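You operate a simulated robot arm through the tools that you are given. There is no shell and no other tool. Be economical: measure what you need, move in short steps, check, and stop when the job is done.

The job below is to be done with a simulated robot arm. You get a single attempt, and the scene is never put back.

JOB
Gauge both racked bushes with the green plug gauge; fit the good one.
Fine: steel bushes in the bush rack; green must go in, red must not; good bush over the stub shaft; gauge back in its holder. Set down upright: what you pick out.

The check looks at the end state, three seconds after you hand in, the way a careful person would. Anything else that was tipped, shoved, dropped, spilled or broken makes it a failure.

ROBOT AND FRAMES
A 7-joint arm with a two-finger parallel gripper on a trunk, on a base that drives. Base frame: it is fixed to the floor where the robot stands at the start and does not move with it; the origin is under the middle of the robot, x ahead of it, y to its left, z up; the surface under the hand at the start is at about z = 840. Lengths are in mm, angles in degrees, forces in N, time in s.
With the tool pointing down near the work surface it reaches from about 440 to 900 mm from the robot's upright axis, wherever it stands. Its first joint turns from -115.0 to 115.0 degrees. Payload 3.91 kg.
The TCP is the grasp point between the finger pads, 30 mm short of the fingertips. In the tool frame z runs along the fingers and y along their closing line. The gripper opens to 110 mm. The fingers are 20 mm wide and 10 mm thick; the gripper's body (48 by 112 mm) begins 55 mm behind the TCP.
Orientation is that of the tool frame in the base frame, as [roll, pitch, yaw] about the fixed x, y, z axes, in that order (R = Rz(yaw) Ry(pitch) Rx(roll)). With the fingers straight down and closing along the base's y, the tool's x points along the base's -x, its y along +y and its z along -z.

CONTROLS
- The arm moves only by the tool send_rows. Its argument "targets" is one flat list of numbers, 6 for each row, row after row: the shift along the tool's x, y, z in mm, then the turn, a rotation vector about the tool's x, y, z in degrees. In form: [dx, dy, dz, rx, ry, rz, dx, dy, dz, rx, ry, rz, ...]. A call has 1 to 10 rows; each row shifts and turns the commanded pose from where the row before left it, along the tool's axes as they then stand. "jaw" is the finger opening in mm, from 0 to 110, set as the call begins (left out, the last holds). A row lasts 0.2 s, in which the tool goes at most 50 mm and 8.6 degrees; a call with a longer step from one row to the next is refused whole, and so is a gripper value outside its range. A pose out of reach is approached as far as the arm can. The call stops where the force on the tool passes 40 N (or 10 N more than at its start, if that is more) or the arm is blocked; 0.2 s more then pass. The fingers move at their own pace (about 153 mm/s each) and stop on an object; they squeeze with about 41 N. The grip force told is the motor's: it shows also when the fingers shut on nothing. Time passes only in rows, and 0.2 s behind the last, so rows that do not move let the fingers close. The reply holds the time, the measured pose of the TCP, the force on the tool along the base axes, the opening and the grip force, in the units named above and with some noise, with the torque about the TCP (base axes, N m) and any sound that the robot's microphone picked up.
- Cameras (640 x 400 px; columns grow to the right, rows downward): "scene" is now at [194.6, 128.8, 1219.9]; the picture's right is [-0.78, -0.63, 0.00], its down [-0.21, 0.26, -0.94] and it looks along [0.59, -0.73, -0.33] (base axes); focal length 214 px, centre (320, 200). "wrist" rides on the gripper at [72, 17, -103] in the tool frame; the picture's right is [-0.23, 0.97, 0.00], its down [-0.76, -0.18, -0.62] and it looks along [-0.61, -0.14, 0.78] (tool axes); focal length 222 px, centre (320, 200). There is no depth. A picture from a camera that has moved, and an enlarged one, comes with that camera's place and axes in the base frame and with its lens. The place of the scene camera against the robot may be out by one fixed shift of up to 12 mm in any direction.
- capture(camera): a new picture of that camera. The clock stands still meanwhile.
- lift_body(by): slides the trunk up (or, below 0, down) by that many mm; the arm and the scene camera ride with it, the base frame stays. It gives what a move gives, with no picture.
- steer(legs): drives the robot by 1 to 6 legs, each [ahead, left, turn to the left] in mm, mm and degrees, along the robot's own axes; the way and the turn of a leg run together, so that a leg with both is an arc; at most 1500 mm and 180 degrees a leg. The arm and the cameras ride along, it lands a little off, and it stops where it bumps. It gives what a move gives.
- turn_head(pan, tilt): turns the head with the scene camera to pan (to the left, within 80 degrees either way) and tilt (down, from -29 to 69), counted from straight ahead of the robot. It gives what a move gives.
- enlarge(camera, box): a new picture of the part [left, top, right, bottom] of that camera's present view, enlarged. The clock stands still meanwhile.
- finish_job(): hands the job in; it is judged then, once.

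Go step by step. Nothing tells you exact positions but the pictures and the camera data: compare them with the known pose of the tool, close in by small moves and look again before you grip or let go. The budget is 120 turns and 82 pictures, counting those below and the enlarged ones. Unless the task says otherwise, let go and move clear before handing in, and close with one line.

The tools are called after "Emit:" by a JSON object that holds its "fn" and its "kwargs". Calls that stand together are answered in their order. send_rows: Moves the arm, as the interface text tells. Its arguments: {"type":"object","properties":{"targets":{"type":"array"},"jaw":{"type":"number"}},"required":["targets"]} The other tools are called the same way: lift_body (by) slides the trunk up or down; steer (legs) drives the base; turn_head (pan, tilt) turns the head that bears the scene camera; capture (camera) takes a picture; enlarge (camera, box) takes an enlarged picture of a part of a camera's view; finish_job () hands the job in.

At the start:

```text
t: 0.0
ee_pos: [609.4, -269.6, 1210.5]
orientation: [-180.0, -0.1, -180.0]
ft_force: [-0.8, 0.1, -0.6]
moment: [0.02, 0.02, 0.01]
finger_gap: 109.9
grasp_force: 0.1
trunk travel left (down, up): [-525.0, 465.0]
robot x, y, heading: [-1.7, 0.8, -0.2]
head pan, tilt: [-51.0, 19.5]
```

scene: 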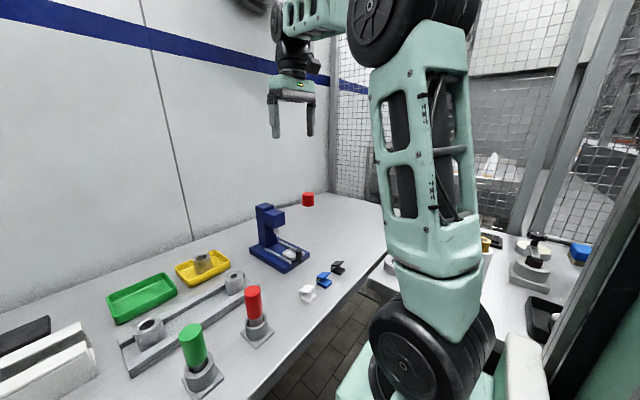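
wrist: 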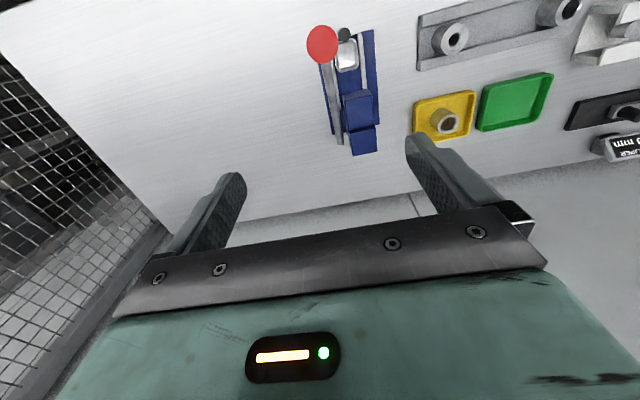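

I see a green and a red plug gauge, a rack with two bushes, trays and a blue fixture. I'll look closer before doing anything.

Emit:
{"fn": "enlarge", "kwargs": {"camera": "scene", "box": [80, 180, 380, 400]}}

Emit:
{"fn": "turn_head", "kwargs": {"pan": -70, "tilt": 35}}

Emit:
{"fn": "capture", "kwargs": {"camera": "scene"}}

```text
1.82 times, centred on (230, 290) of scene
camera zoom: at [194.6, 128.8, 1219.9], right [-0.78, -0.63, 0.0], down [-0.21, 0.26, -0.94], along [0.59, -0.73, -0.33], focal length 390 px, centre (484, 36)
```

zoom: 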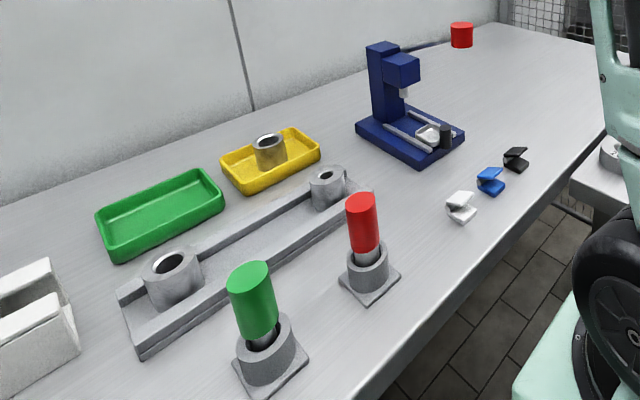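

```text
t: 0.8
ee_pos: [609.3, -269.0, 1210.9]
orientation: [180.0, 0.0, 180.0]
ft_force: [0.1, -0.7, 0.2]
moment: [-0.03, -0.03, -0.01]
finger_gap: 110.2
grasp_force: 0.0
trunk travel left (down, up): [-525.0, 465.0]
robot x, y, heading: [-4.0, 1.6, -0.1]
head pan, tilt: [-70.0, 35.0]
```

```text
78 pictures are left
camera scene: at [166.0, 118.4, 1195.4], right [-0.94, -0.34, 0.0], down [-0.2, 0.54, -0.82], along [0.28, -0.77, -0.57], focal length 214 px, centre (320, 200)
```

scene: 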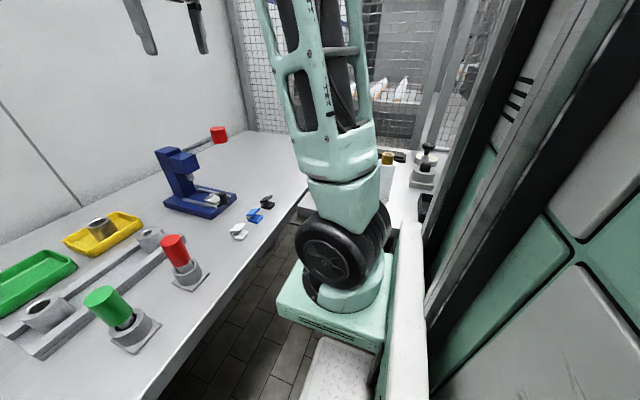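

Two bushes in the rack, gauges nearer. I still need to find the stub shaft; looking around both sides.

Emit:
{"fn": "enlarge", "kwargs": {"camera": "scene", "box": [350, 120, 470, 240]}}

Emit:
{"fn": "turn_head", "kwargs": {"pan": 0, "tilt": 35}}

Emit:
{"fn": "capture", "kwargs": {"camera": "scene"}}

Emit:
{"fn": "turn_head", "kwargs": {"pan": 70, "tilt": 30}}

Emit:
{"fn": "capture", "kwargs": {"camera": "scene"}}

```text
3.33 times, centred on (410, 180) of scene
camera zoom: at [166.0, 118.4, 1195.4], right [-0.94, -0.34, 0.0], down [-0.2, 0.54, -0.82], along [0.28, -0.77, -0.57], focal length 715 px, centre (20, 267)
```

zoom: 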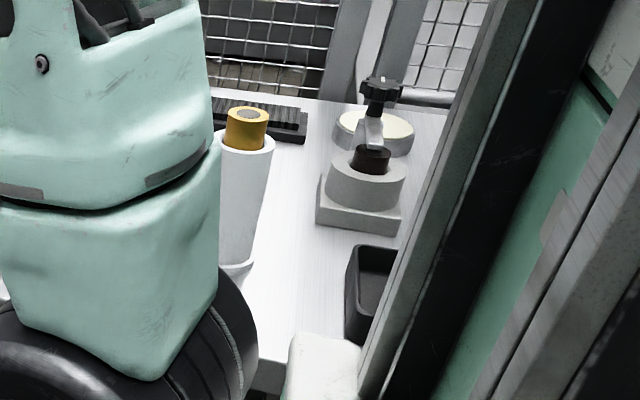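

```text
t: 2.2
ee_pos: [610.6, -271.2, 1209.8]
orientation: [180.0, -0.1, -180.0]
ft_force: [0.3, -0.2, -0.2]
moment: [0.02, 0.03, 0.0]
finger_gap: 110.2
grasp_force: 0.0
trunk travel left (down, up): [-525.0, 465.0]
robot x, y, heading: [2.9, -2.6, 0.1]
head pan, tilt: [0.0, 35.0]
```

```text
76 pictures are left
camera scene: at [223.9, 201.1, 1195.3], right [0.0, -1.0, 0.0], down [-0.57, 0.0, -0.82], along [0.82, 0.0, -0.57], focal length 214 px, centre (320, 200)
```

scene: 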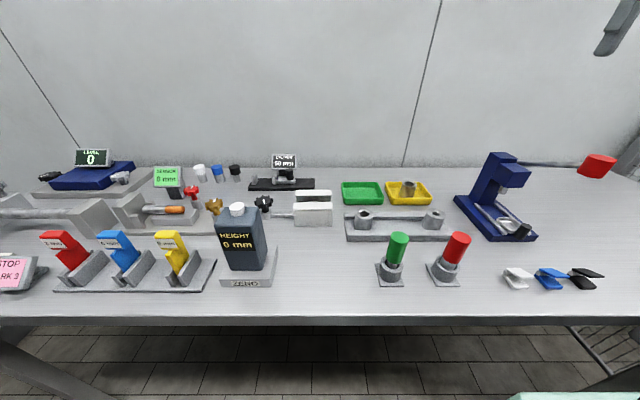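

```text
t: 3.6
ee_pos: [610.0, -269.5, 1210.2]
orientation: [-179.9, 0.0, 180.0]
ft_force: [-0.2, -0.2, -0.3]
moment: [-0.02, 0.01, -0.02]
finger_gap: 110.3
grasp_force: 0.1
trunk travel left (down, up): [-525.0, 465.0]
robot x, y, heading: [0.4, -0.7, 0.0]
head pan, tilt: [70.0, 30.0]
```

```text
75 pictures are left
camera scene: at [166.9, 286.1, 1203.1], right [0.94, -0.34, 0.0], down [-0.17, -0.47, -0.87], along [0.3, 0.81, -0.5], focal length 214 px, centre (320, 200)
```

scene: 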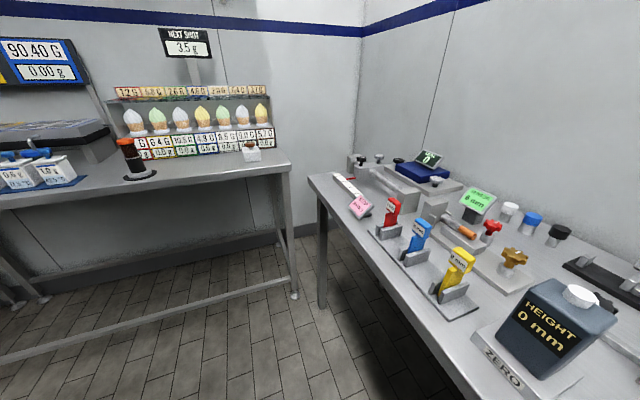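

The bench is crowded; zooming in to find the stub shaft.

Emit:
{"fn": "turn_head", "kwargs": {"pan": 0, "tilt": 35}}

Emit:
{"fn": "enlarge", "kwargs": {"camera": "scene", "box": [120, 140, 340, 278]}}

Emit:
{"fn": "enlarge", "kwargs": {"camera": "scene", "box": [330, 150, 550, 290]}}

Emit:
{"fn": "turn_head", "kwargs": {"pan": -80, "tilt": 20}}

Emit:
{"fn": "capture", "kwargs": {"camera": "scene"}}

```text
t: 5.0
ee_pos: [609.6, -269.9, 1210.1]
orientation: [-179.9, 0.0, 179.9]
ft_force: [-0.5, 0.3, -0.2]
moment: [0.0, 0.0, 0.02]
finger_gap: 109.9
grasp_force: 0.1
trunk travel left (down, up): [-525.0, 465.0]
robot x, y, heading: [1.9, 3.5, 0.0]
head pan, tilt: [0.0, 35.0]
```

```text
2.90 times, centred on (230, 209) of scene
camera zoom: at [223.9, 201.2, 1195.3], right [0.0, -1.0, 0.0], down [-0.57, 0.0, -0.82], along [0.82, 0.0, -0.57], focal length 622 px, centre (581, 174)
```

zoom: 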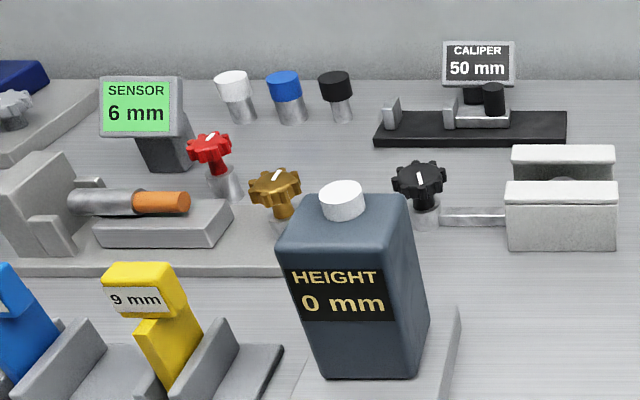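

```text
2.86 times, centred on (440, 220) of scene
camera zoom: at [223.9, 201.2, 1195.3], right [0.0, -1.0, 0.0], down [-0.57, 0.0, -0.82], along [0.82, 0.0, -0.57], focal length 613 px, centre (-23, 143)
```

zoom: 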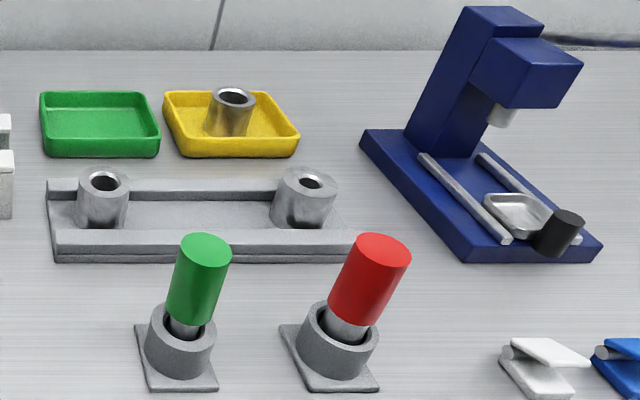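

```text
t: 6.6
ee_pos: [609.2, -269.8, 1210.9]
orientation: [-180.0, 0.0, 179.9]
ft_force: [-0.4, 0.6, 0.5]
moment: [0.02, 0.03, 0.01]
finger_gap: 110.0
grasp_force: 0.1
trunk travel left (down, up): [-525.0, 465.0]
robot x, y, heading: [0.9, -3.7, 0.1]
head pan, tilt: [-80.0, 20.0]
```

```text
72 pictures are left
camera scene: at [152.1, 109.5, 1219.1], right [-0.98, -0.17, 0.0], down [-0.06, 0.34, -0.94], along [0.16, -0.93, -0.34], focal length 214 px, centre (320, 200)
```

scene: 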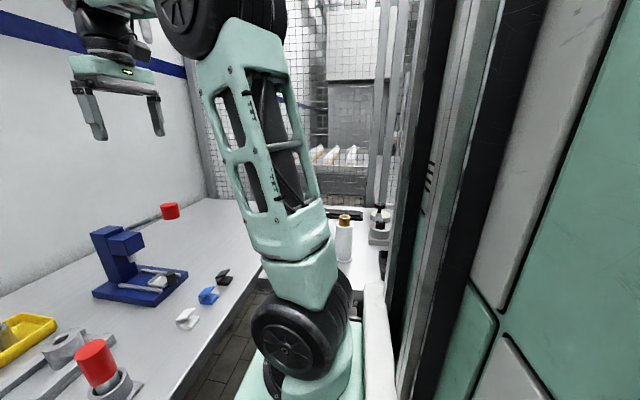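

I'll zoom on the right bench and the horizontal shaft station.

Emit:
{"fn": "enlarge", "kwargs": {"camera": "scene", "box": [310, 180, 410, 290]}}

Emit:
{"fn": "turn_head", "kwargs": {"pan": 40, "tilt": 40}}

Emit:
{"fn": "capture", "kwargs": {"camera": "scene"}}

Emit:
{"fn": "enlarge", "kwargs": {"camera": "wrist", "box": [280, 0, 640, 180]}}

```text
3.64 times, centred on (360, 235) of scene
camera zoom: at [152.1, 109.5, 1219.1], right [-0.98, -0.17, 0.0], down [-0.06, 0.34, -0.94], along [0.16, -0.93, -0.34], focal length 780 px, centre (174, 73)
```

zoom: 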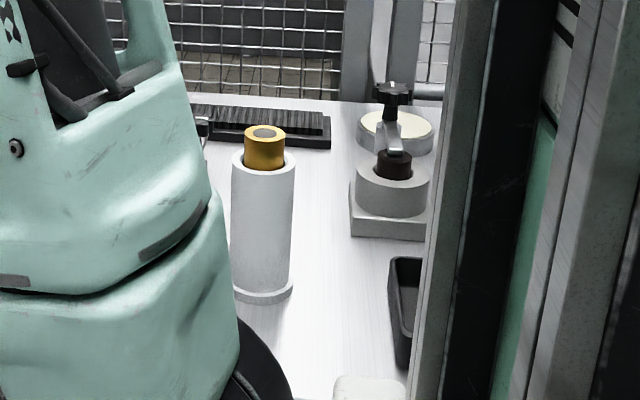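

```text
t: 8.6
ee_pos: [609.6, -270.0, 1210.1]
orientation: [-180.0, -0.1, 180.0]
ft_force: [0.4, -0.2, -0.6]
moment: [0.0, 0.01, 0.02]
finger_gap: 110.2
grasp_force: 0.1
trunk travel left (down, up): [-525.0, 465.0]
robot x, y, heading: [-2.1, 0.9, -0.4]
head pan, tilt: [40.0, 40.0]
```

```text
70 pictures are left
camera scene: at [201.0, 255.8, 1187.7], right [0.64, -0.77, 0.0], down [-0.49, -0.41, -0.77], along [0.59, 0.49, -0.64], focal length 214 px, centre (320, 200)
```

scene: 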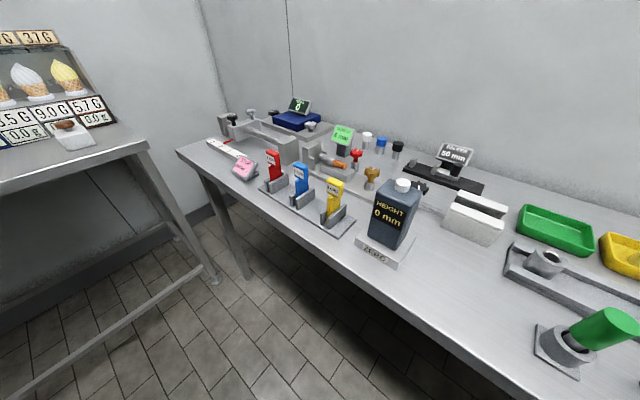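

```text
1.78 times, centred on (460, 90) of wrist
camera zoom: at [538.0, -254.1, 1315.3], right [0.23, 0.97, 0.0], down [0.76, -0.18, 0.62], along [0.61, -0.14, -0.78], focal length 395 px, centre (71, 396)
```

zoom: 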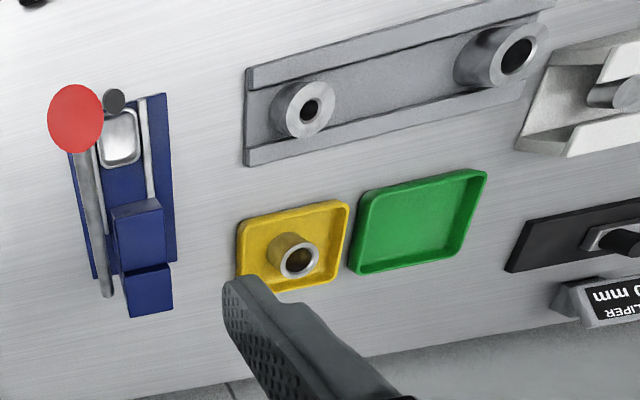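

The rack bush at the y≈-67 end visibly has a smaller bore than the one at y≈+100. I still need the stub shaft; I'll move the hand left, high up, for a top view.

Emit:
{"fn": "send_rows", "kwargs": {"targets": [0, 46, 0, 0, 0, 0, 0, 46, 0, 0, 0, 0, 0, 46, 0, 0, 0, 0, 0, 46, 0, 0, 0, 0, 0, 46, 0, 0, 0, 0, 0, 46, 0, 0, 0, 0, 0, 46, 0, 0, 0, 0, 0, 46, 0, 0, 0, 0, 20, 40, 0, 0, 0, 0, 40, 0, 0, 0, 0, 0]}}

Emit:
{"fn": "capture", "kwargs": {"camera": "wrist"}}

```text
t: 10.8
ee_pos: [548.3, 141.6, 1210.0]
orientation: [179.9, 0.0, -179.9]
ft_force: [0.9, -0.5, 0.1]
moment: [-0.04, 0.05, 0.01]
finger_gap: 110.1
grasp_force: 0.0
trunk travel left (down, up): [-525.0, 465.0]
robot x, y, heading: [-2.2, 1.9, 0.1]
head pan, tilt: [40.0, 40.0]
```

```text
68 pictures are left
camera wrist: at [475.5, 156.3, 1316.0], right [0.23, 0.97, 0.0], down [0.76, -0.18, 0.62], along [0.61, -0.14, -0.78], focal length 222 px, centre (320, 200)
```

wrist: 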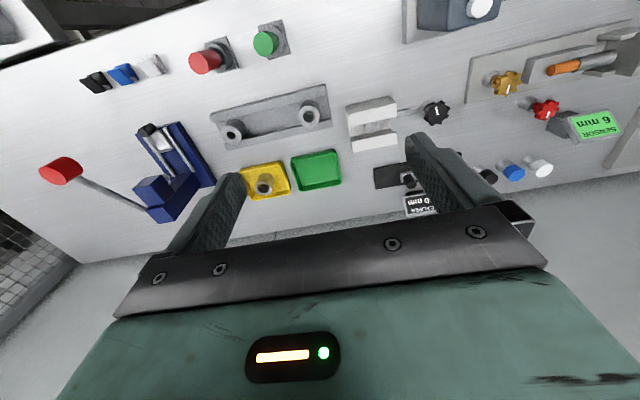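

Emit:
{"fn": "enlarge", "kwargs": {"camera": "wrist", "box": [340, 20, 640, 210]}}

Emit:
{"fn": "enlarge", "kwargs": {"camera": "wrist", "box": [200, 20, 420, 200]}}

Emit:
{"fn": "enlarge", "kwargs": {"camera": "scene", "box": [200, 80, 520, 280]}}

```text
2.11 times, centred on (490, 115) of wrist
camera zoom: at [475.5, 156.3, 1316.0], right [0.23, 0.97, 0.0], down [0.76, -0.18, 0.62], along [0.61, -0.14, -0.78], focal length 468 px, centre (-38, 379)
```

zoom: 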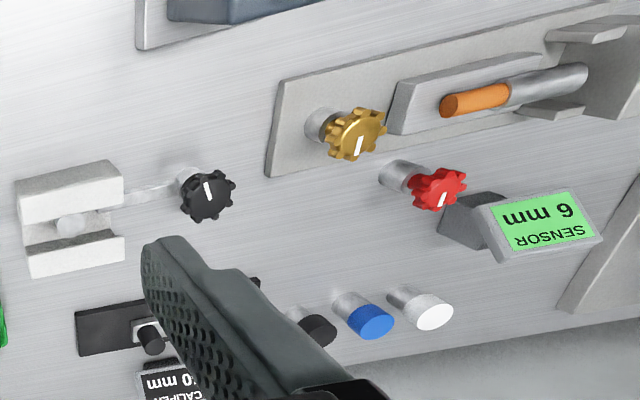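

```text
2.22 times, centred on (310, 110) of wrist
camera zoom: at [475.5, 156.3, 1316.0], right [0.23, 0.97, 0.0], down [0.76, -0.18, 0.62], along [0.61, -0.14, -0.78], focal length 494 px, centre (342, 400)
```

zoom: 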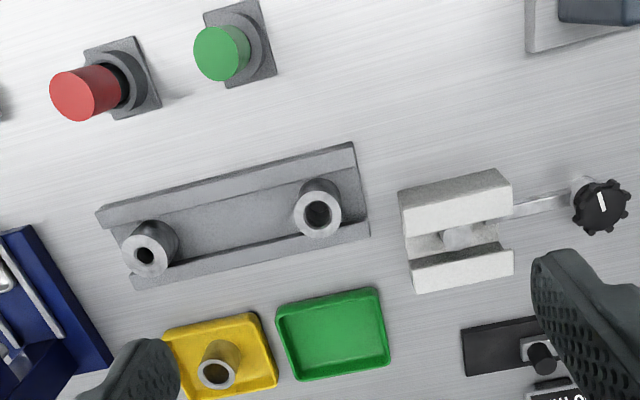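

```text
2.00 times, centred on (360, 180) of scene
camera zoom: at [201.3, 255.9, 1187.6], right [0.64, -0.77, 0.0], down [-0.49, -0.41, -0.77], along [0.59, 0.49, -0.64], focal length 429 px, centre (240, 240)
```

zoom: 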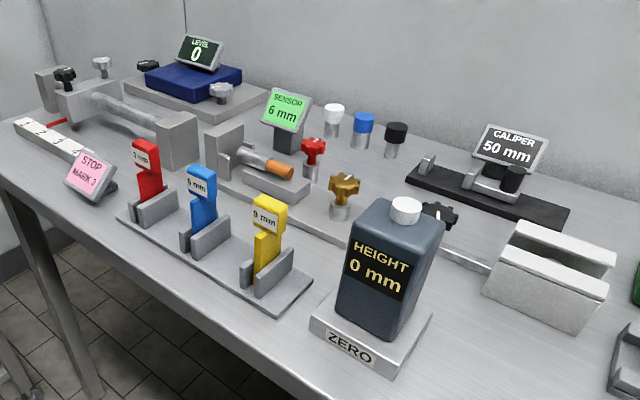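

Unsure what the post inside the white block is; going closer with the wrist camera.

Emit:
{"fn": "send_rows", "kwargs": {"targets": [0, 45, 0, 0, 0, 0, 0, 30, 30, 0, 0, 0, 0, 0, 45, 0, 0, 0, 0, 0, 45, 0, 0, 0, 0, 0, 45, 0, 0, 0]}}

Emit:
{"fn": "capture", "kwargs": {"camera": "wrist"}}

```text
t: 12.0
ee_pos: [551.0, 213.6, 1044.4]
orientation: [179.9, 0.1, -179.9]
ft_force: [-0.8, 0.1, -0.4]
moment: [0.02, 0.02, 0.03]
finger_gap: 109.9
grasp_force: 0.0
trunk travel left (down, up): [-525.0, 465.0]
robot x, y, heading: [-2.1, 0.9, 0.2]
head pan, tilt: [40.0, 40.0]
```

```text
64 pictures are left
camera wrist: at [479.4, 229.1, 1148.4], right [0.23, 0.97, 0.0], down [0.76, -0.18, 0.62], along [0.61, -0.14, -0.78], focal length 222 px, centre (320, 200)
```

wrist: 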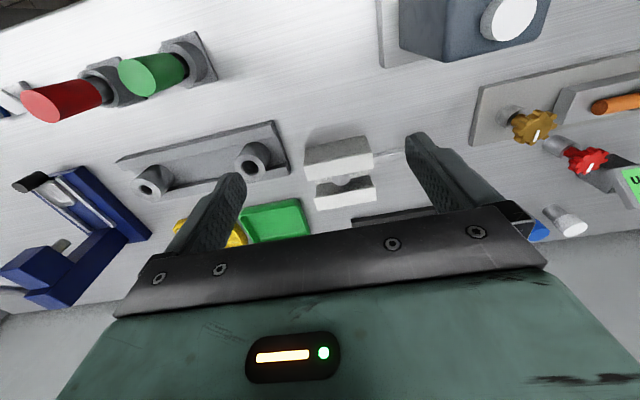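

Emit:
{"fn": "enlarge", "kwargs": {"camera": "wrist", "box": [280, 100, 440, 220]}}

Emit:
{"fn": "turn_head", "kwargs": {"pan": 10, "tilt": 35}}

Emit:
{"fn": "capture", "kwargs": {"camera": "scene"}}

```text
3.33 times, centred on (360, 160) of wrist
camera zoom: at [479.4, 229.1, 1148.4], right [0.23, 0.97, 0.0], down [0.76, -0.18, 0.62], along [0.61, -0.14, -0.78], focal length 740 px, centre (187, 333)
```

zoom: 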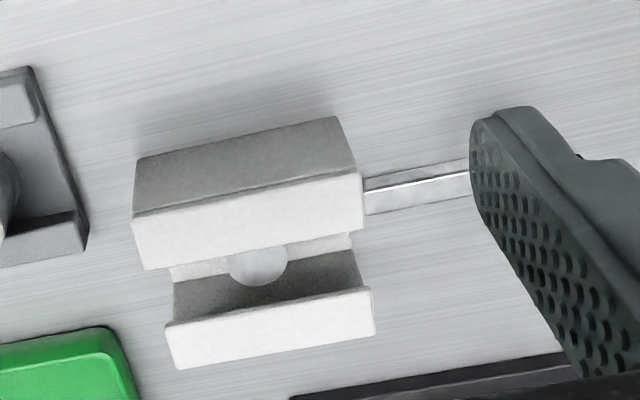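

```text
t: 12.9
ee_pos: [550.9, 214.5, 1043.1]
orientation: [179.9, 0.0, 179.9]
ft_force: [-0.8, 0.0, 0.4]
moment: [0.01, 0.0, 0.02]
finger_gap: 110.2
grasp_force: 0.1
trunk travel left (down, up): [-525.0, 465.0]
robot x, y, heading: [-0.8, 3.0, 0.1]
head pan, tilt: [10.0, 35.0]
```

```text
62 pictures are left
camera scene: at [222.6, 216.6, 1195.3], right [0.17, -0.98, 0.0], down [-0.56, -0.1, -0.82], along [0.81, 0.14, -0.57], focal length 214 px, centre (320, 200)
```

scene: 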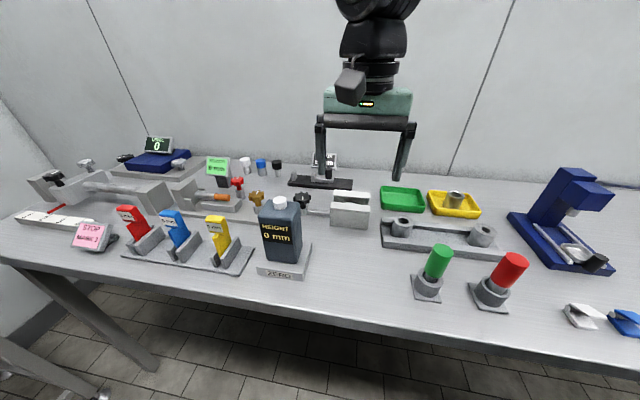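

The white block is not obviously a shaft. I'll raise the hand and turn the robot to look over the rest of the room.

Emit:
{"fn": "send_rows", "kwargs": {"targets": [0, 0, -48, 0, 0, 0, 0, 0, -48, 0, 0, 0, 0, 0, -48, 0, 0, 0, 0, 0, -48, 0, 0, 0]}}

Emit:
{"fn": "steer", "kwargs": {"legs": [[0, 0, -60]]}}

Emit:
{"fn": "turn_head", "kwargs": {"pan": -40, "tilt": 30}}

Emit:
{"fn": "capture", "kwargs": {"camera": "scene"}}

Emit:
{"fn": "turn_head", "kwargs": {"pan": 0, "tilt": 30}}

Emit:
{"fn": "capture", "kwargs": {"camera": "scene"}}

```text
t: 13.9
ee_pos: [549.6, 211.9, 1237.5]
orientation: [-179.9, -0.1, -180.0]
ft_force: [-0.1, 0.1, -0.3]
moment: [-0.03, 0.01, 0.05]
finger_gap: 109.9
grasp_force: 0.1
trunk travel left (down, up): [-525.0, 465.0]
robot x, y, heading: [0.7, -0.6, -0.0]
head pan, tilt: [10.0, 35.0]
```

```text
t: 15.7
ee_pos: [605.2, -17.6, 1238.3]
orientation: [-179.8, 0.1, 155.7]
ft_force: [-0.1, 0.4, -0.2]
moment: [-0.02, 0.0, 0.0]
finger_gap: 110.2
grasp_force: 0.1
trunk travel left (down, up): [-525.0, 465.0]
robot x, y, heading: [18.2, 12.9, -24.5]
head pan, tilt: [10.0, 35.0]
stopped in leg 1: the robot was blocked; the commanded pose is now the measured one
```

```text
t: 16.9
ee_pos: [605.9, -16.6, 1235.7]
orientation: [-179.6, 0.1, 155.6]
ft_force: [0.1, 0.6, -0.6]
moment: [-0.04, 0.02, 0.03]
finger_gap: 110.2
grasp_force: 0.1
trunk travel left (down, up): [-525.0, 465.0]
robot x, y, heading: [13.0, 12.0, -24.7]
head pan, tilt: [-40.0, 30.0]
```

```text
61 pictures are left
camera scene: at [263.1, 60.6, 1202.0], right [-0.9, -0.43, 0.0], down [-0.22, 0.45, -0.87], along [0.38, -0.78, -0.49], focal length 214 px, centre (320, 200)
```

scene: 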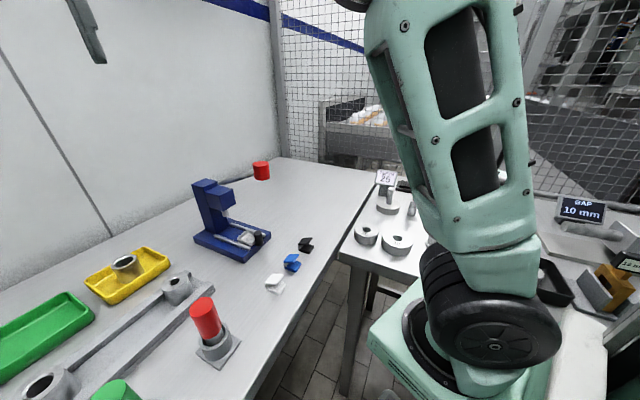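

```text
t: 18.0
ee_pos: [604.6, -16.6, 1235.9]
orientation: [-179.6, 0.1, 155.7]
ft_force: [1.0, 0.0, 0.2]
moment: [0.04, 0.0, -0.02]
finger_gap: 109.9
grasp_force: 0.1
trunk travel left (down, up): [-525.0, 465.0]
robot x, y, heading: [17.8, 6.4, -24.4]
head pan, tilt: [0.0, 30.0]
```

```text
60 pictures are left
camera scene: at [306.5, 104.8, 1201.9], right [-0.41, -0.91, 0.01], down [-0.45, 0.2, -0.87], along [0.79, -0.36, -0.5], focal length 214 px, centre (320, 200)
```

scene: 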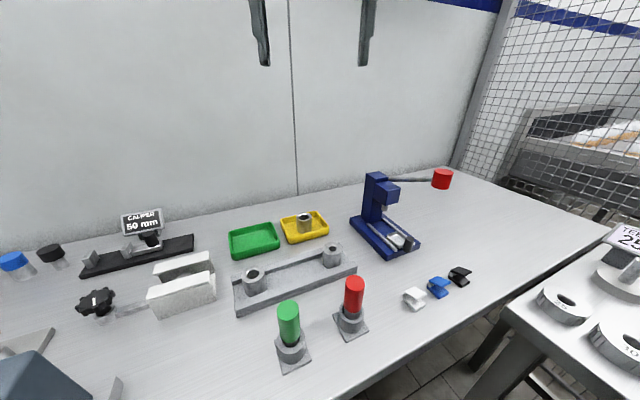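

The right bench carries more fittings; zooming there.

Emit:
{"fn": "turn_head", "kwargs": {"pan": -40, "tilt": 30}}

Emit:
{"fn": "enlarge", "kwargs": {"camera": "scene", "box": [330, 160, 450, 280]}}

Emit:
{"fn": "enlarge", "kwargs": {"camera": "scene", "box": [520, 180, 640, 340]}}

Emit:
{"fn": "turn_head", "kwargs": {"pan": -10, "tilt": 30}}

Emit:
{"fn": "enlarge", "kwargs": {"camera": "scene", "box": [400, 150, 640, 400]}}

```text
t: 19.1
ee_pos: [604.3, -14.9, 1237.3]
orientation: [-179.6, 0.2, 155.6]
ft_force: [-0.2, -0.5, -0.4]
moment: [0.02, -0.04, -0.01]
finger_gap: 110.2
grasp_force: 0.1
trunk travel left (down, up): [-525.0, 465.0]
robot x, y, heading: [16.3, 8.8, -24.4]
head pan, tilt: [-40.0, 30.0]
```

```text
3.33 times, centred on (390, 220) of scene
camera zoom: at [263.4, 60.7, 1202.5], right [-0.9, -0.43, 0.0], down [-0.22, 0.45, -0.87], along [0.37, -0.78, -0.49], focal length 715 px, centre (87, 133)
```

zoom: 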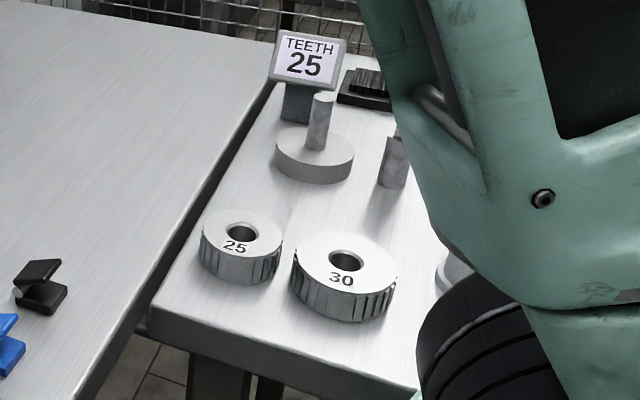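

```text
2.50 times, centred on (580, 260) of scene
camera zoom: at [263.4, 60.7, 1202.5], right [-0.9, -0.43, 0.0], down [-0.22, 0.45, -0.87], along [0.37, -0.78, -0.49], focal length 536 px, centre (-330, 50)
```

zoom: 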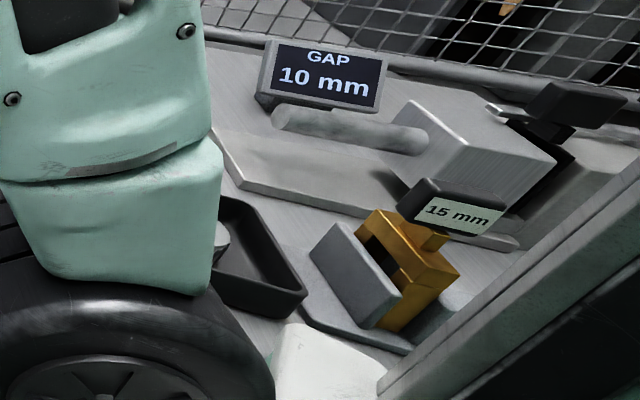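

```text
t: 20.0
ee_pos: [605.4, -15.4, 1236.7]
orientation: [-179.6, 0.1, 155.6]
ft_force: [0.8, -0.3, -0.1]
moment: [0.01, -0.03, 0.03]
finger_gap: 110.0
grasp_force: 0.1
trunk travel left (down, up): [-525.0, 465.0]
robot x, y, heading: [16.9, 8.3, -24.1]
head pan, tilt: [-10.0, 30.0]
```

```text
1.60 times, centred on (520, 275) of scene
camera zoom: at [298.9, 91.1, 1202.5], right [-0.57, -0.82, 0.01], down [-0.41, 0.28, -0.87], along [0.71, -0.49, -0.5], focal length 343 px, centre (0, 80)
```

zoom: 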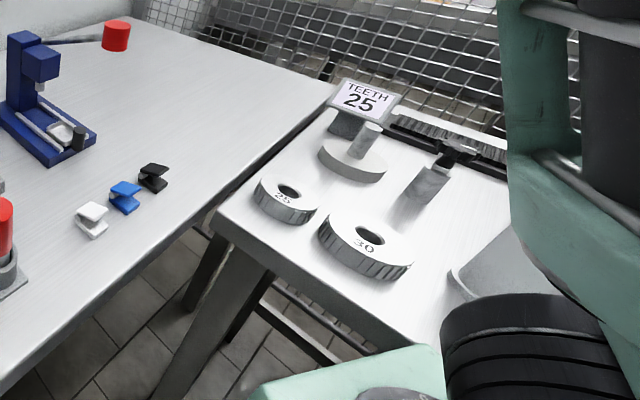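

Right bench has gear, gap and other stations, with another plain post partly hidden by my arm. I'll back off and turn right for a clear look.

Emit:
{"fn": "steer", "kwargs": {"legs": [[0, 0, 24], [-300, 0, 0]]}}

Emit:
{"fn": "steer", "kwargs": {"legs": [[0, 0, -75]]}}

Emit:
{"fn": "turn_head", "kwargs": {"pan": 0, "tilt": 30}}

Emit:
{"fn": "capture", "kwargs": {"camera": "scene"}}

Emit:
{"fn": "turn_head", "kwargs": {"pan": -70, "tilt": 20}}

Emit:
{"fn": "capture", "kwargs": {"camera": "scene"}}

```text
t: 23.3
ee_pos: [271.2, 215.4, 1235.8]
orientation: [-180.0, -0.1, 178.6]
ft_force: [-0.5, -0.4, -0.5]
moment: [-0.03, 0.0, 0.01]
finger_gap: 110.0
grasp_force: 0.2
trunk travel left (down, up): [-525.0, 465.0]
robot x, y, heading: [-285.4, 16.5, -1.4]
head pan, tilt: [-10.0, 30.0]
```

```text
t: 25.4
ee_pos: [323.7, -70.4, 1238.3]
orientation: [180.0, 0.1, 148.2]
ft_force: [0.6, -0.4, 0.0]
moment: [0.03, 0.01, 0.0]
finger_gap: 110.1
grasp_force: 0.1
trunk travel left (down, up): [-525.0, 465.0]
robot x, y, heading: [-255.5, 32.5, -31.9]
head pan, tilt: [-10.0, 30.0]
stopped in leg 1: the robot was blocked; the commanded pose is now the measured one
```

```text
t: 26.1
ee_pos: [323.6, -69.4, 1238.4]
orientation: [-179.8, 0.2, 148.3]
ft_force: [0.5, 0.4, -0.2]
moment: [-0.03, 0.01, -0.02]
finger_gap: 110.2
grasp_force: 0.1
trunk travel left (down, up): [-525.0, 465.0]
robot x, y, heading: [-256.2, 37.9, -31.8]
head pan, tilt: [0.0, 30.0]
```

```text
56 pictures are left
camera scene: at [44.7, 87.9, 1202.5], right [-0.53, -0.85, 0.0], down [-0.42, 0.26, -0.87], along [0.73, -0.46, -0.5], focal length 214 px, centre (320, 200)
```

scene: 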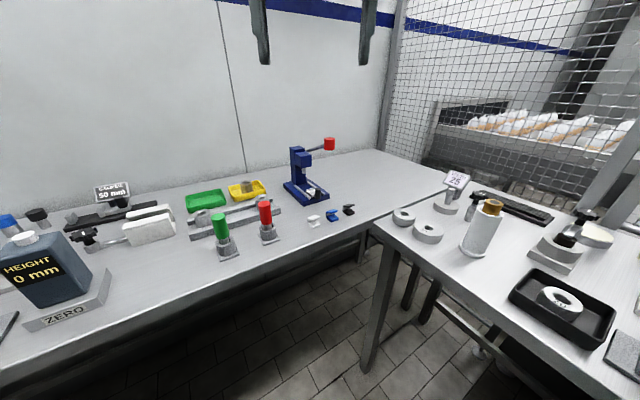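

```text
t: 27.5
ee_pos: [324.9, -69.3, 1238.4]
orientation: [-179.8, 0.1, 148.1]
ft_force: [0.8, -0.4, -0.3]
moment: [-0.02, 0.01, 0.02]
finger_gap: 110.0
grasp_force: 0.0
trunk travel left (down, up): [-525.0, 465.0]
robot x, y, heading: [-255.1, 31.2, -32.0]
head pan, tilt: [-70.0, 20.0]
```

```text
55 pictures are left
camera scene: at [-51.0, 44.9, 1218.7], right [-0.98, 0.21, 0.0], down [0.07, 0.33, -0.94], along [-0.19, -0.92, -0.34], focal length 214 px, centre (320, 200)
```

scene: 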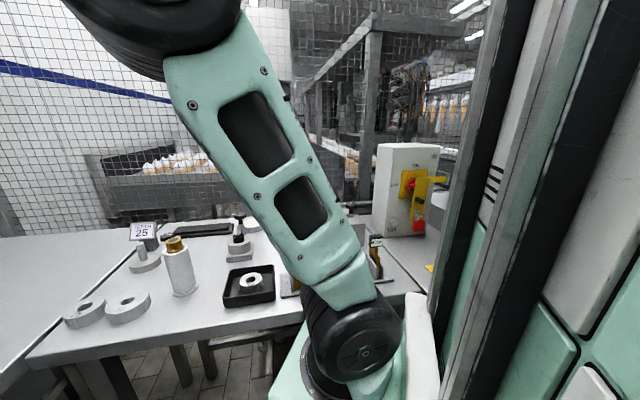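

Emit:
{"fn": "turn_head", "kwargs": {"pan": -20, "tilt": 30}}

Emit:
{"fn": "enlarge", "kwargs": {"camera": "scene", "box": [220, 150, 440, 290]}}

Emit:
{"fn": "enlarge", "kwargs": {"camera": "scene", "box": [360, 170, 560, 340]}}

```text
t: 28.7
ee_pos: [324.1, -68.6, 1237.8]
orientation: [-179.8, 0.1, 148.1]
ft_force: [0.7, -0.5, 0.1]
moment: [0.0, 0.02, -0.01]
finger_gap: 110.1
grasp_force: 0.1
trunk travel left (down, up): [-525.0, 465.0]
robot x, y, heading: [-256.1, 39.9, -31.6]
head pan, tilt: [-20.0, 30.0]
```

```text
2.86 times, centred on (330, 220) of scene
camera zoom: at [23.9, 64.8, 1202.5], right [-0.79, -0.62, 0.0], down [-0.31, 0.39, -0.87], along [0.53, -0.68, -0.5], focal length 613 px, centre (291, 143)
```

zoom: 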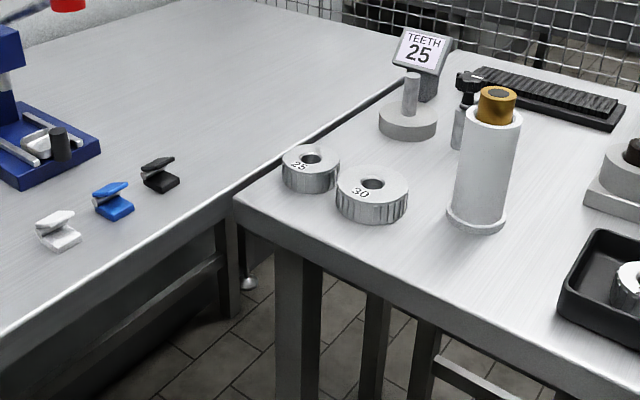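

```text
2.35 times, centred on (460, 255) of scene
camera zoom: at [23.9, 64.8, 1202.5], right [-0.79, -0.62, 0.0], down [-0.31, 0.39, -0.87], along [0.53, -0.68, -0.5], focal length 505 px, centre (-9, 71)
```

zoom: 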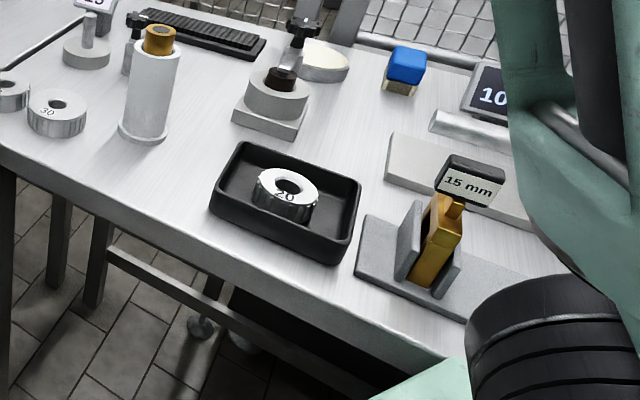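

Nothing clearly a stub shaft there yet; checking behind and left of the robot.

Emit:
{"fn": "steer", "kwargs": {"legs": [[0, 0, 32], [0, 0, 90]]}}

Emit:
{"fn": "turn_head", "kwargs": {"pan": 10, "tilt": 20}}

Emit:
{"fn": "capture", "kwargs": {"camera": "scene"}}

Emit:
{"fn": "turn_head", "kwargs": {"pan": 80, "tilt": 20}}

Emit:
{"fn": "capture", "kwargs": {"camera": "scene"}}

```text
t: 31.8
ee_pos: [233.0, 361.4, 1237.5]
orientation: [-180.0, 0.0, -167.9]
ft_force: [0.1, 0.4, 0.6]
moment: [0.04, 0.01, -0.02]
finger_gap: 110.3
grasp_force: 0.1
trunk travel left (down, up): [-525.0, 465.0]
robot x, y, heading: [-259.5, 40.1, 12.2]
head pan, tilt: [-20.0, 30.0]
stopped in leg 2: the robot was blocked; the commanded pose is now the measured one
```

```text
t: 32.7
ee_pos: [232.3, 361.8, 1235.8]
orientation: [180.0, 0.0, -167.9]
ft_force: [0.0, -0.1, -0.2]
moment: [0.0, 0.01, 0.03]
finger_gap: 109.9
grasp_force: 0.1
trunk travel left (down, up): [-525.0, 465.0]
robot x, y, heading: [-260.3, 37.4, 12.0]
head pan, tilt: [10.0, 20.0]
```

```text
52 pictures are left
camera scene: at [-85.7, 301.0, 1219.1], right [0.38, -0.93, 0.0], down [-0.32, -0.13, -0.94], along [0.87, 0.35, -0.34], focal length 214 px, centre (320, 200)
```

scene: 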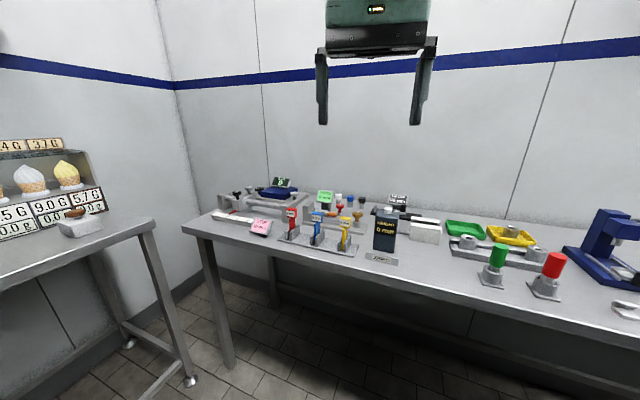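

```text
t: 34.1
ee_pos: [232.0, 361.2, 1237.6]
orientation: [-180.0, 0.0, -168.0]
ft_force: [0.4, -1.1, 0.7]
moment: [-0.03, -0.01, -0.04]
finger_gap: 110.3
grasp_force: 0.0
trunk travel left (down, up): [-525.0, 465.0]
robot x, y, heading: [-265.1, 39.1, 12.2]
head pan, tilt: [80.0, 20.0]
```

```text
51 pictures are left
camera scene: at [-175.4, 359.1, 1219.1], right [1.0, 0.04, 0.0], down [0.01, -0.34, -0.94], along [-0.03, 0.94, -0.34], focal length 214 px, centre (320, 200)
```

scene: 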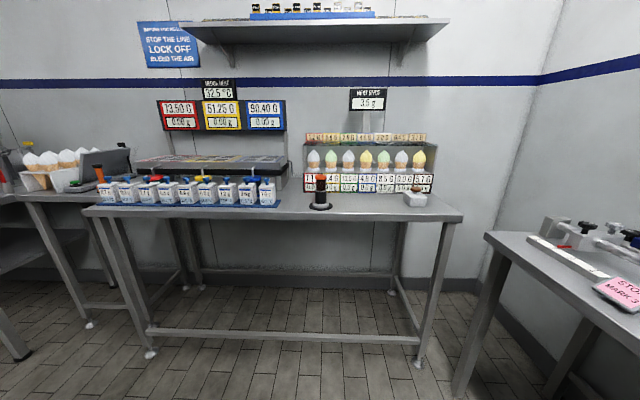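

I'll raise the trunk for a higher viewpoint to see the benches from above.

Emit:
{"fn": "lift_body", "kwargs": {"by": 400}}

Emit:
{"fn": "steer", "kwargs": {"legs": [[0, 0, -12], [200, 0, 0]]}}

Emit:
{"fn": "turn_head", "kwargs": {"pan": 5, "tilt": 60}}

Emit:
{"fn": "capture", "kwargs": {"camera": "scene"}}

Emit:
{"fn": "turn_head", "kwargs": {"pan": -75, "tilt": 45}}

Emit:
{"fn": "capture", "kwargs": {"camera": "scene"}}

```text
t: 38.0
ee_pos: [233.2, 361.9, 1637.4]
orientation: [-180.0, 0.0, -167.9]
ft_force: [0.7, 0.4, -0.6]
moment: [-0.02, 0.0, -0.03]
finger_gap: 110.0
grasp_force: 0.1
trunk travel left (down, up): [-925.0, 65.0]
robot x, y, heading: [-259.5, 37.8, 12.0]
head pan, tilt: [80.0, 20.0]
```

```text
t: 40.3
ee_pos: [487.3, 253.8, 1637.7]
orientation: [180.0, 0.1, -179.8]
ft_force: [-0.3, 0.2, -0.2]
moment: [0.01, -0.02, 0.01]
finger_gap: 110.0
grasp_force: 0.0
trunk travel left (down, up): [-925.0, 65.0]
robot x, y, heading: [-61.5, 40.2, 0.5]
head pan, tilt: [80.0, 20.0]
```

```text
t: 41.8
ee_pos: [487.6, 255.0, 1637.6]
orientation: [179.9, 0.0, -179.7]
ft_force: [-0.9, 0.3, -0.4]
moment: [0.0, 0.0, 0.01]
finger_gap: 110.2
grasp_force: 0.1
trunk travel left (down, up): [-925.0, 65.0]
robot x, y, heading: [-60.4, 39.9, 0.2]
head pan, tilt: [5.0, 60.0]
```

```text
50 pictures are left
camera scene: at [139.6, 248.8, 1561.0], right [0.09, -1.0, 0.0], down [-0.86, -0.08, -0.5], along [0.5, 0.05, -0.87], focal length 214 px, centre (320, 200)
```

scene: 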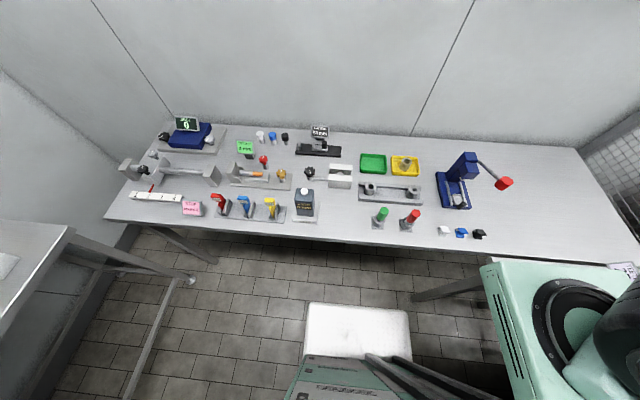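

```text
t: 43.3
ee_pos: [489.1, 255.4, 1638.2]
orientation: [180.0, 0.0, -179.7]
ft_force: [-0.6, -0.3, 0.4]
moment: [-0.02, -0.02, -0.02]
finger_gap: 110.2
grasp_force: 0.0
trunk travel left (down, up): [-925.0, 65.0]
robot x, y, heading: [-60.4, 39.3, 0.2]
head pan, tilt: [-75.0, 45.0]
```

```text
49 pictures are left
camera scene: at [94.7, 164.1, 1580.5], right [-0.96, -0.27, 0.0], down [-0.19, 0.68, -0.71], along [0.19, -0.68, -0.71], focal length 214 px, centre (320, 200)
```

scene: 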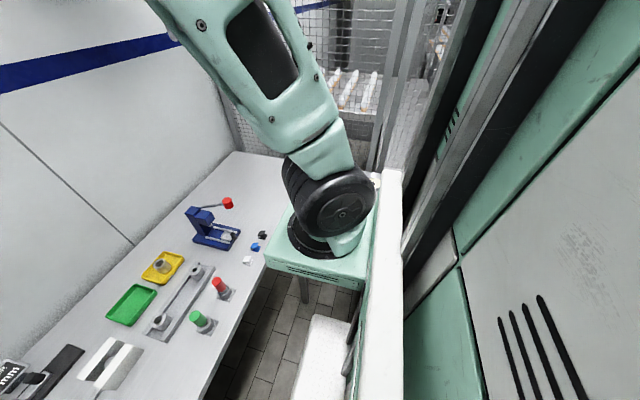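

Emit:
{"fn": "turn_head", "kwargs": {"pan": 0, "tilt": 45}}

Emit:
{"fn": "enlarge", "kwargs": {"camera": "scene", "box": [300, 170, 440, 270]}}

Emit:
{"fn": "enlarge", "kwargs": {"camera": "scene", "box": [120, 150, 320, 280]}}

```text
t: 44.8
ee_pos: [487.6, 254.6, 1638.4]
orientation: [-180.0, 0.0, -179.7]
ft_force: [0.0, -0.6, 0.0]
moment: [-0.04, 0.02, -0.03]
finger_gap: 109.9
grasp_force: 0.0
trunk travel left (down, up): [-925.0, 65.0]
robot x, y, heading: [-59.2, 42.8, 0.4]
head pan, tilt: [0.0, 45.0]
```

```text
4.00 times, centred on (370, 220) of scene
camera zoom: at [154.5, 242.9, 1580.5], right [0.01, -1.0, 0.0], down [-0.71, 0.0, -0.71], along [0.71, 0.0, -0.71], focal length 858 px, centre (120, 120)
```

zoom: 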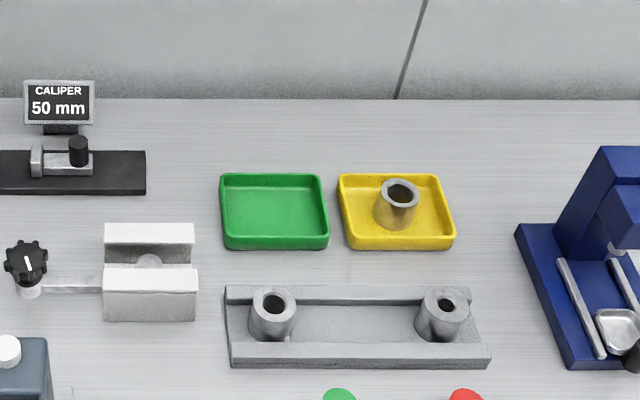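

```text
3.08 times, centred on (220, 215) of scene
camera zoom: at [154.5, 242.9, 1580.5], right [0.01, -1.0, 0.0], down [-0.71, 0.0, -0.71], along [0.71, 0.0, -0.71], focal length 660 px, centre (628, 154)
```

zoom: 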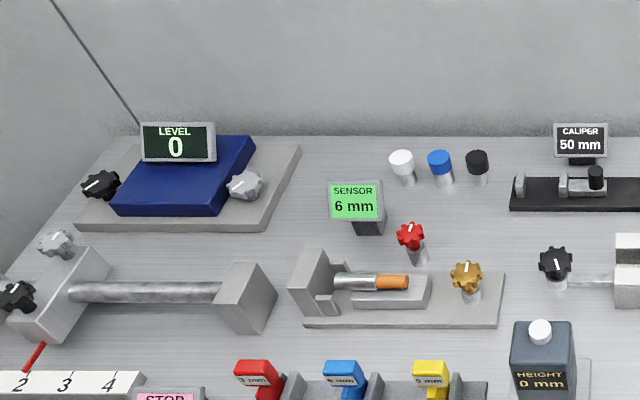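

Emit:
{"fn": "steer", "kwargs": {"legs": [[-110, 0, 0], [0, 350, 0], [0, 0, 70]]}}

Emit:
{"fn": "turn_head", "kwargs": {"pan": 80, "tilt": 35}}

Emit:
{"fn": "capture", "kwargs": {"camera": "scene"}}

```text
t: 50.9
ee_pos: [-182.2, 985.7, 1637.2]
orientation: [179.9, 0.0, -110.2]
ft_force: [0.8, 0.0, -0.3]
moment: [0.0, 0.05, 0.0]
finger_gap: 109.9
grasp_force: 0.0
trunk travel left (down, up): [-925.0, 65.0]
robot x, y, heading: [-172.8, 393.7, 69.5]
head pan, tilt: [0.0, 45.0]
```

```text
t: 52.4
ee_pos: [-182.6, 985.7, 1637.3]
orientation: [-179.9, 0.1, -110.2]
ft_force: [-0.2, 0.1, -0.1]
moment: [-0.01, 0.01, -0.01]
finger_gap: 110.0
grasp_force: 0.1
trunk travel left (down, up): [-925.0, 65.0]
robot x, y, heading: [-174.7, 395.2, 69.8]
head pan, tilt: [80.0, 35.0]
```

```text
46 pictures are left
camera scene: at [-399.8, 640.6, 1595.3], right [0.5, 0.86, 0.0], down [0.5, -0.29, -0.82], along [-0.71, 0.41, -0.57], focal length 214 px, centre (320, 200)
```

scene: 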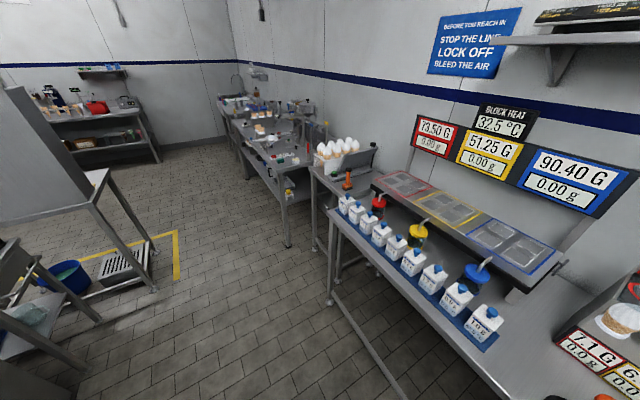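

It's a whole workshop. Zooming the far benches and then panning the rest.

Emit:
{"fn": "enlarge", "kwargs": {"camera": "scene", "box": [210, 70, 370, 190]}}

Emit:
{"fn": "steer", "kwargs": {"legs": [[0, 0, 70]]}}

Emit:
{"fn": "turn_head", "kwargs": {"pan": 60, "tilt": 30}}

Emit:
{"fn": "capture", "kwargs": {"camera": "scene"}}

```text
3.33 times, centred on (290, 130) of scene
camera zoom: at [-399.8, 640.6, 1595.3], right [0.5, 0.86, 0.0], down [0.5, -0.29, -0.82], along [-0.71, 0.41, -0.57], focal length 715 px, centre (420, 433)
```

zoom: 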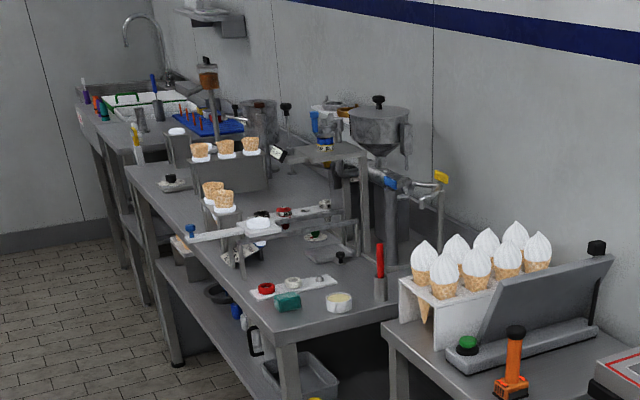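

```text
t: 55.9
ee_pos: [-734.1, 579.9, 1638.3]
orientation: [-179.9, 0.0, -39.3]
ft_force: [0.1, 0.4, 0.4]
moment: [0.05, 0.0, 0.0]
finger_gap: 109.9
grasp_force: 0.1
trunk travel left (down, up): [-925.0, 65.0]
robot x, y, heading: [-175.9, 397.0, 140.6]
head pan, tilt: [80.0, 35.0]
```

```text
t: 56.7
ee_pos: [-734.0, 582.2, 1637.4]
orientation: [-179.9, -0.1, -39.3]
ft_force: [0.3, -0.1, 0.2]
moment: [0.03, 0.05, 0.02]
finger_gap: 110.1
grasp_force: 0.1
trunk travel left (down, up): [-925.0, 65.0]
robot x, y, heading: [-174.0, 392.9, 140.7]
head pan, tilt: [60.0, 30.0]
```

```text
44 pictures are left
camera scene: at [-504.3, 291.7, 1603.1], right [-0.35, 0.94, 0.0], down [0.47, 0.18, -0.87], along [-0.81, -0.31, -0.5], focal length 214 px, centre (320, 200)
```

scene: 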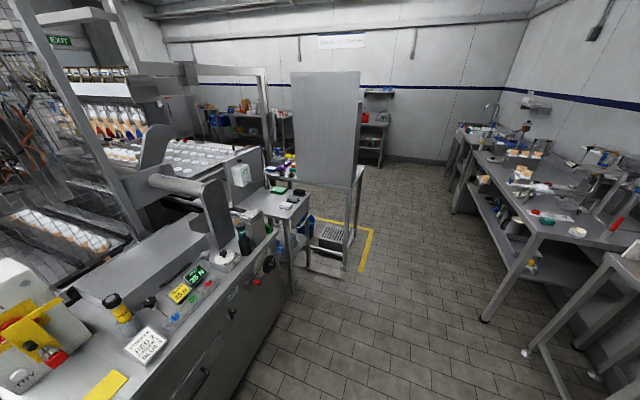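

Turning back clockwise to get a high, clear look at the right bench.

Emit:
{"fn": "steer", "kwargs": {"legs": [[0, 0, -140], [0, 0, -75]]}}

Emit:
{"fn": "turn_head", "kwargs": {"pan": 10, "tilt": 45}}

Emit:
{"fn": "capture", "kwargs": {"camera": "scene"}}

```text
t: 66.0
ee_pos: [197.9, -61.9, 1637.2]
orientation: [180.0, 0.0, 108.1]
ft_force: [0.2, -0.2, 0.1]
moment: [-0.01, -0.01, 0.0]
finger_gap: 110.1
grasp_force: 0.0
trunk travel left (down, up): [-925.0, 65.0]
robot x, y, heading: [-174.1, 392.0, -71.8]
head pan, tilt: [60.0, 30.0]
```

```text
t: 67.2
ee_pos: [197.6, -62.8, 1638.1]
orientation: [180.0, 0.1, 108.1]
ft_force: [-0.1, -0.3, 0.5]
moment: [-0.01, 0.01, 0.0]
finger_gap: 109.5
grasp_force: 0.0
trunk travel left (down, up): [-925.0, 65.0]
robot x, y, heading: [-172.2, 397.5, -71.7]
head pan, tilt: [10.0, 45.0]
```

```text
43 pictures are left
camera scene: at [97.2, 249.2, 1580.5], right [-0.88, -0.47, 0.0], down [-0.33, 0.62, -0.71], along [0.33, -0.62, -0.71], focal length 214 px, centre (320, 200)
```

scene: 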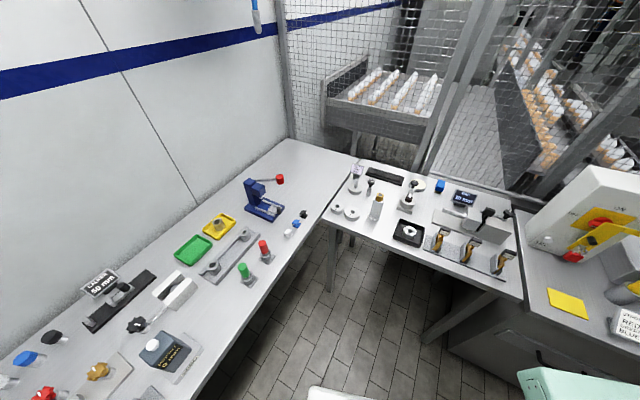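

Emit:
{"fn": "enlarge", "kwargs": {"camera": "scene", "box": [325, 150, 445, 250]}}

Emit:
{"fn": "enlarge", "kwargs": {"camera": "scene", "box": [420, 165, 530, 285]}}

```text
4.00 times, centred on (385, 200) of scene
camera zoom: at [97.2, 249.2, 1580.5], right [-0.88, -0.47, 0.0], down [-0.33, 0.62, -0.71], along [0.33, -0.62, -0.71], focal length 858 px, centre (60, 200)
```

zoom: 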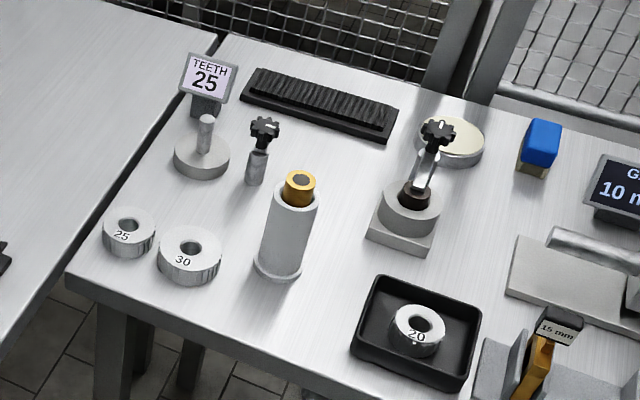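

```text
3.33 times, centred on (475, 225) of scene
camera zoom: at [97.2, 249.2, 1580.5], right [-0.88, -0.47, 0.0], down [-0.33, 0.62, -0.71], along [0.33, -0.62, -0.71], focal length 715 px, centre (-197, 117)
```

zoom: 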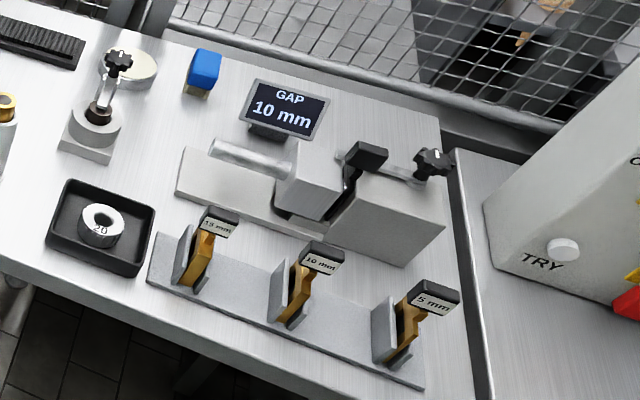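

I'll return to the start stance, and inspect the white block from directly above with the wrist camera.

Emit:
{"fn": "steer", "kwargs": {"legs": [[0, 0, 71.8], [0, -392, 0], [174, 0, 0]]}}

Emit:
{"fn": "lift_body", "kwargs": {"by": -400}}

```text
t: 73.9
ee_pos: [552.1, 221.1, 1636.5]
orientation: [180.0, 0.0, -179.5]
ft_force: [-0.2, 0.9, 1.4]
moment: [-0.03, -0.02, 0.01]
finger_gap: 110.1
grasp_force: 0.0
trunk travel left (down, up): [-925.0, 65.0]
robot x, y, heading: [4.7, 2.7, 0.6]
head pan, tilt: [10.0, 45.0]
```

```text
t: 77.7
ee_pos: [552.8, 220.5, 1236.3]
orientation: [-179.9, -0.1, -179.3]
ft_force: [0.9, 0.4, 0.6]
moment: [0.0, 0.01, -0.03]
finger_gap: 110.0
grasp_force: 0.1
trunk travel left (down, up): [-525.0, 465.0]
robot x, y, heading: [3.6, 2.5, 0.5]
head pan, tilt: [10.0, 45.0]
```

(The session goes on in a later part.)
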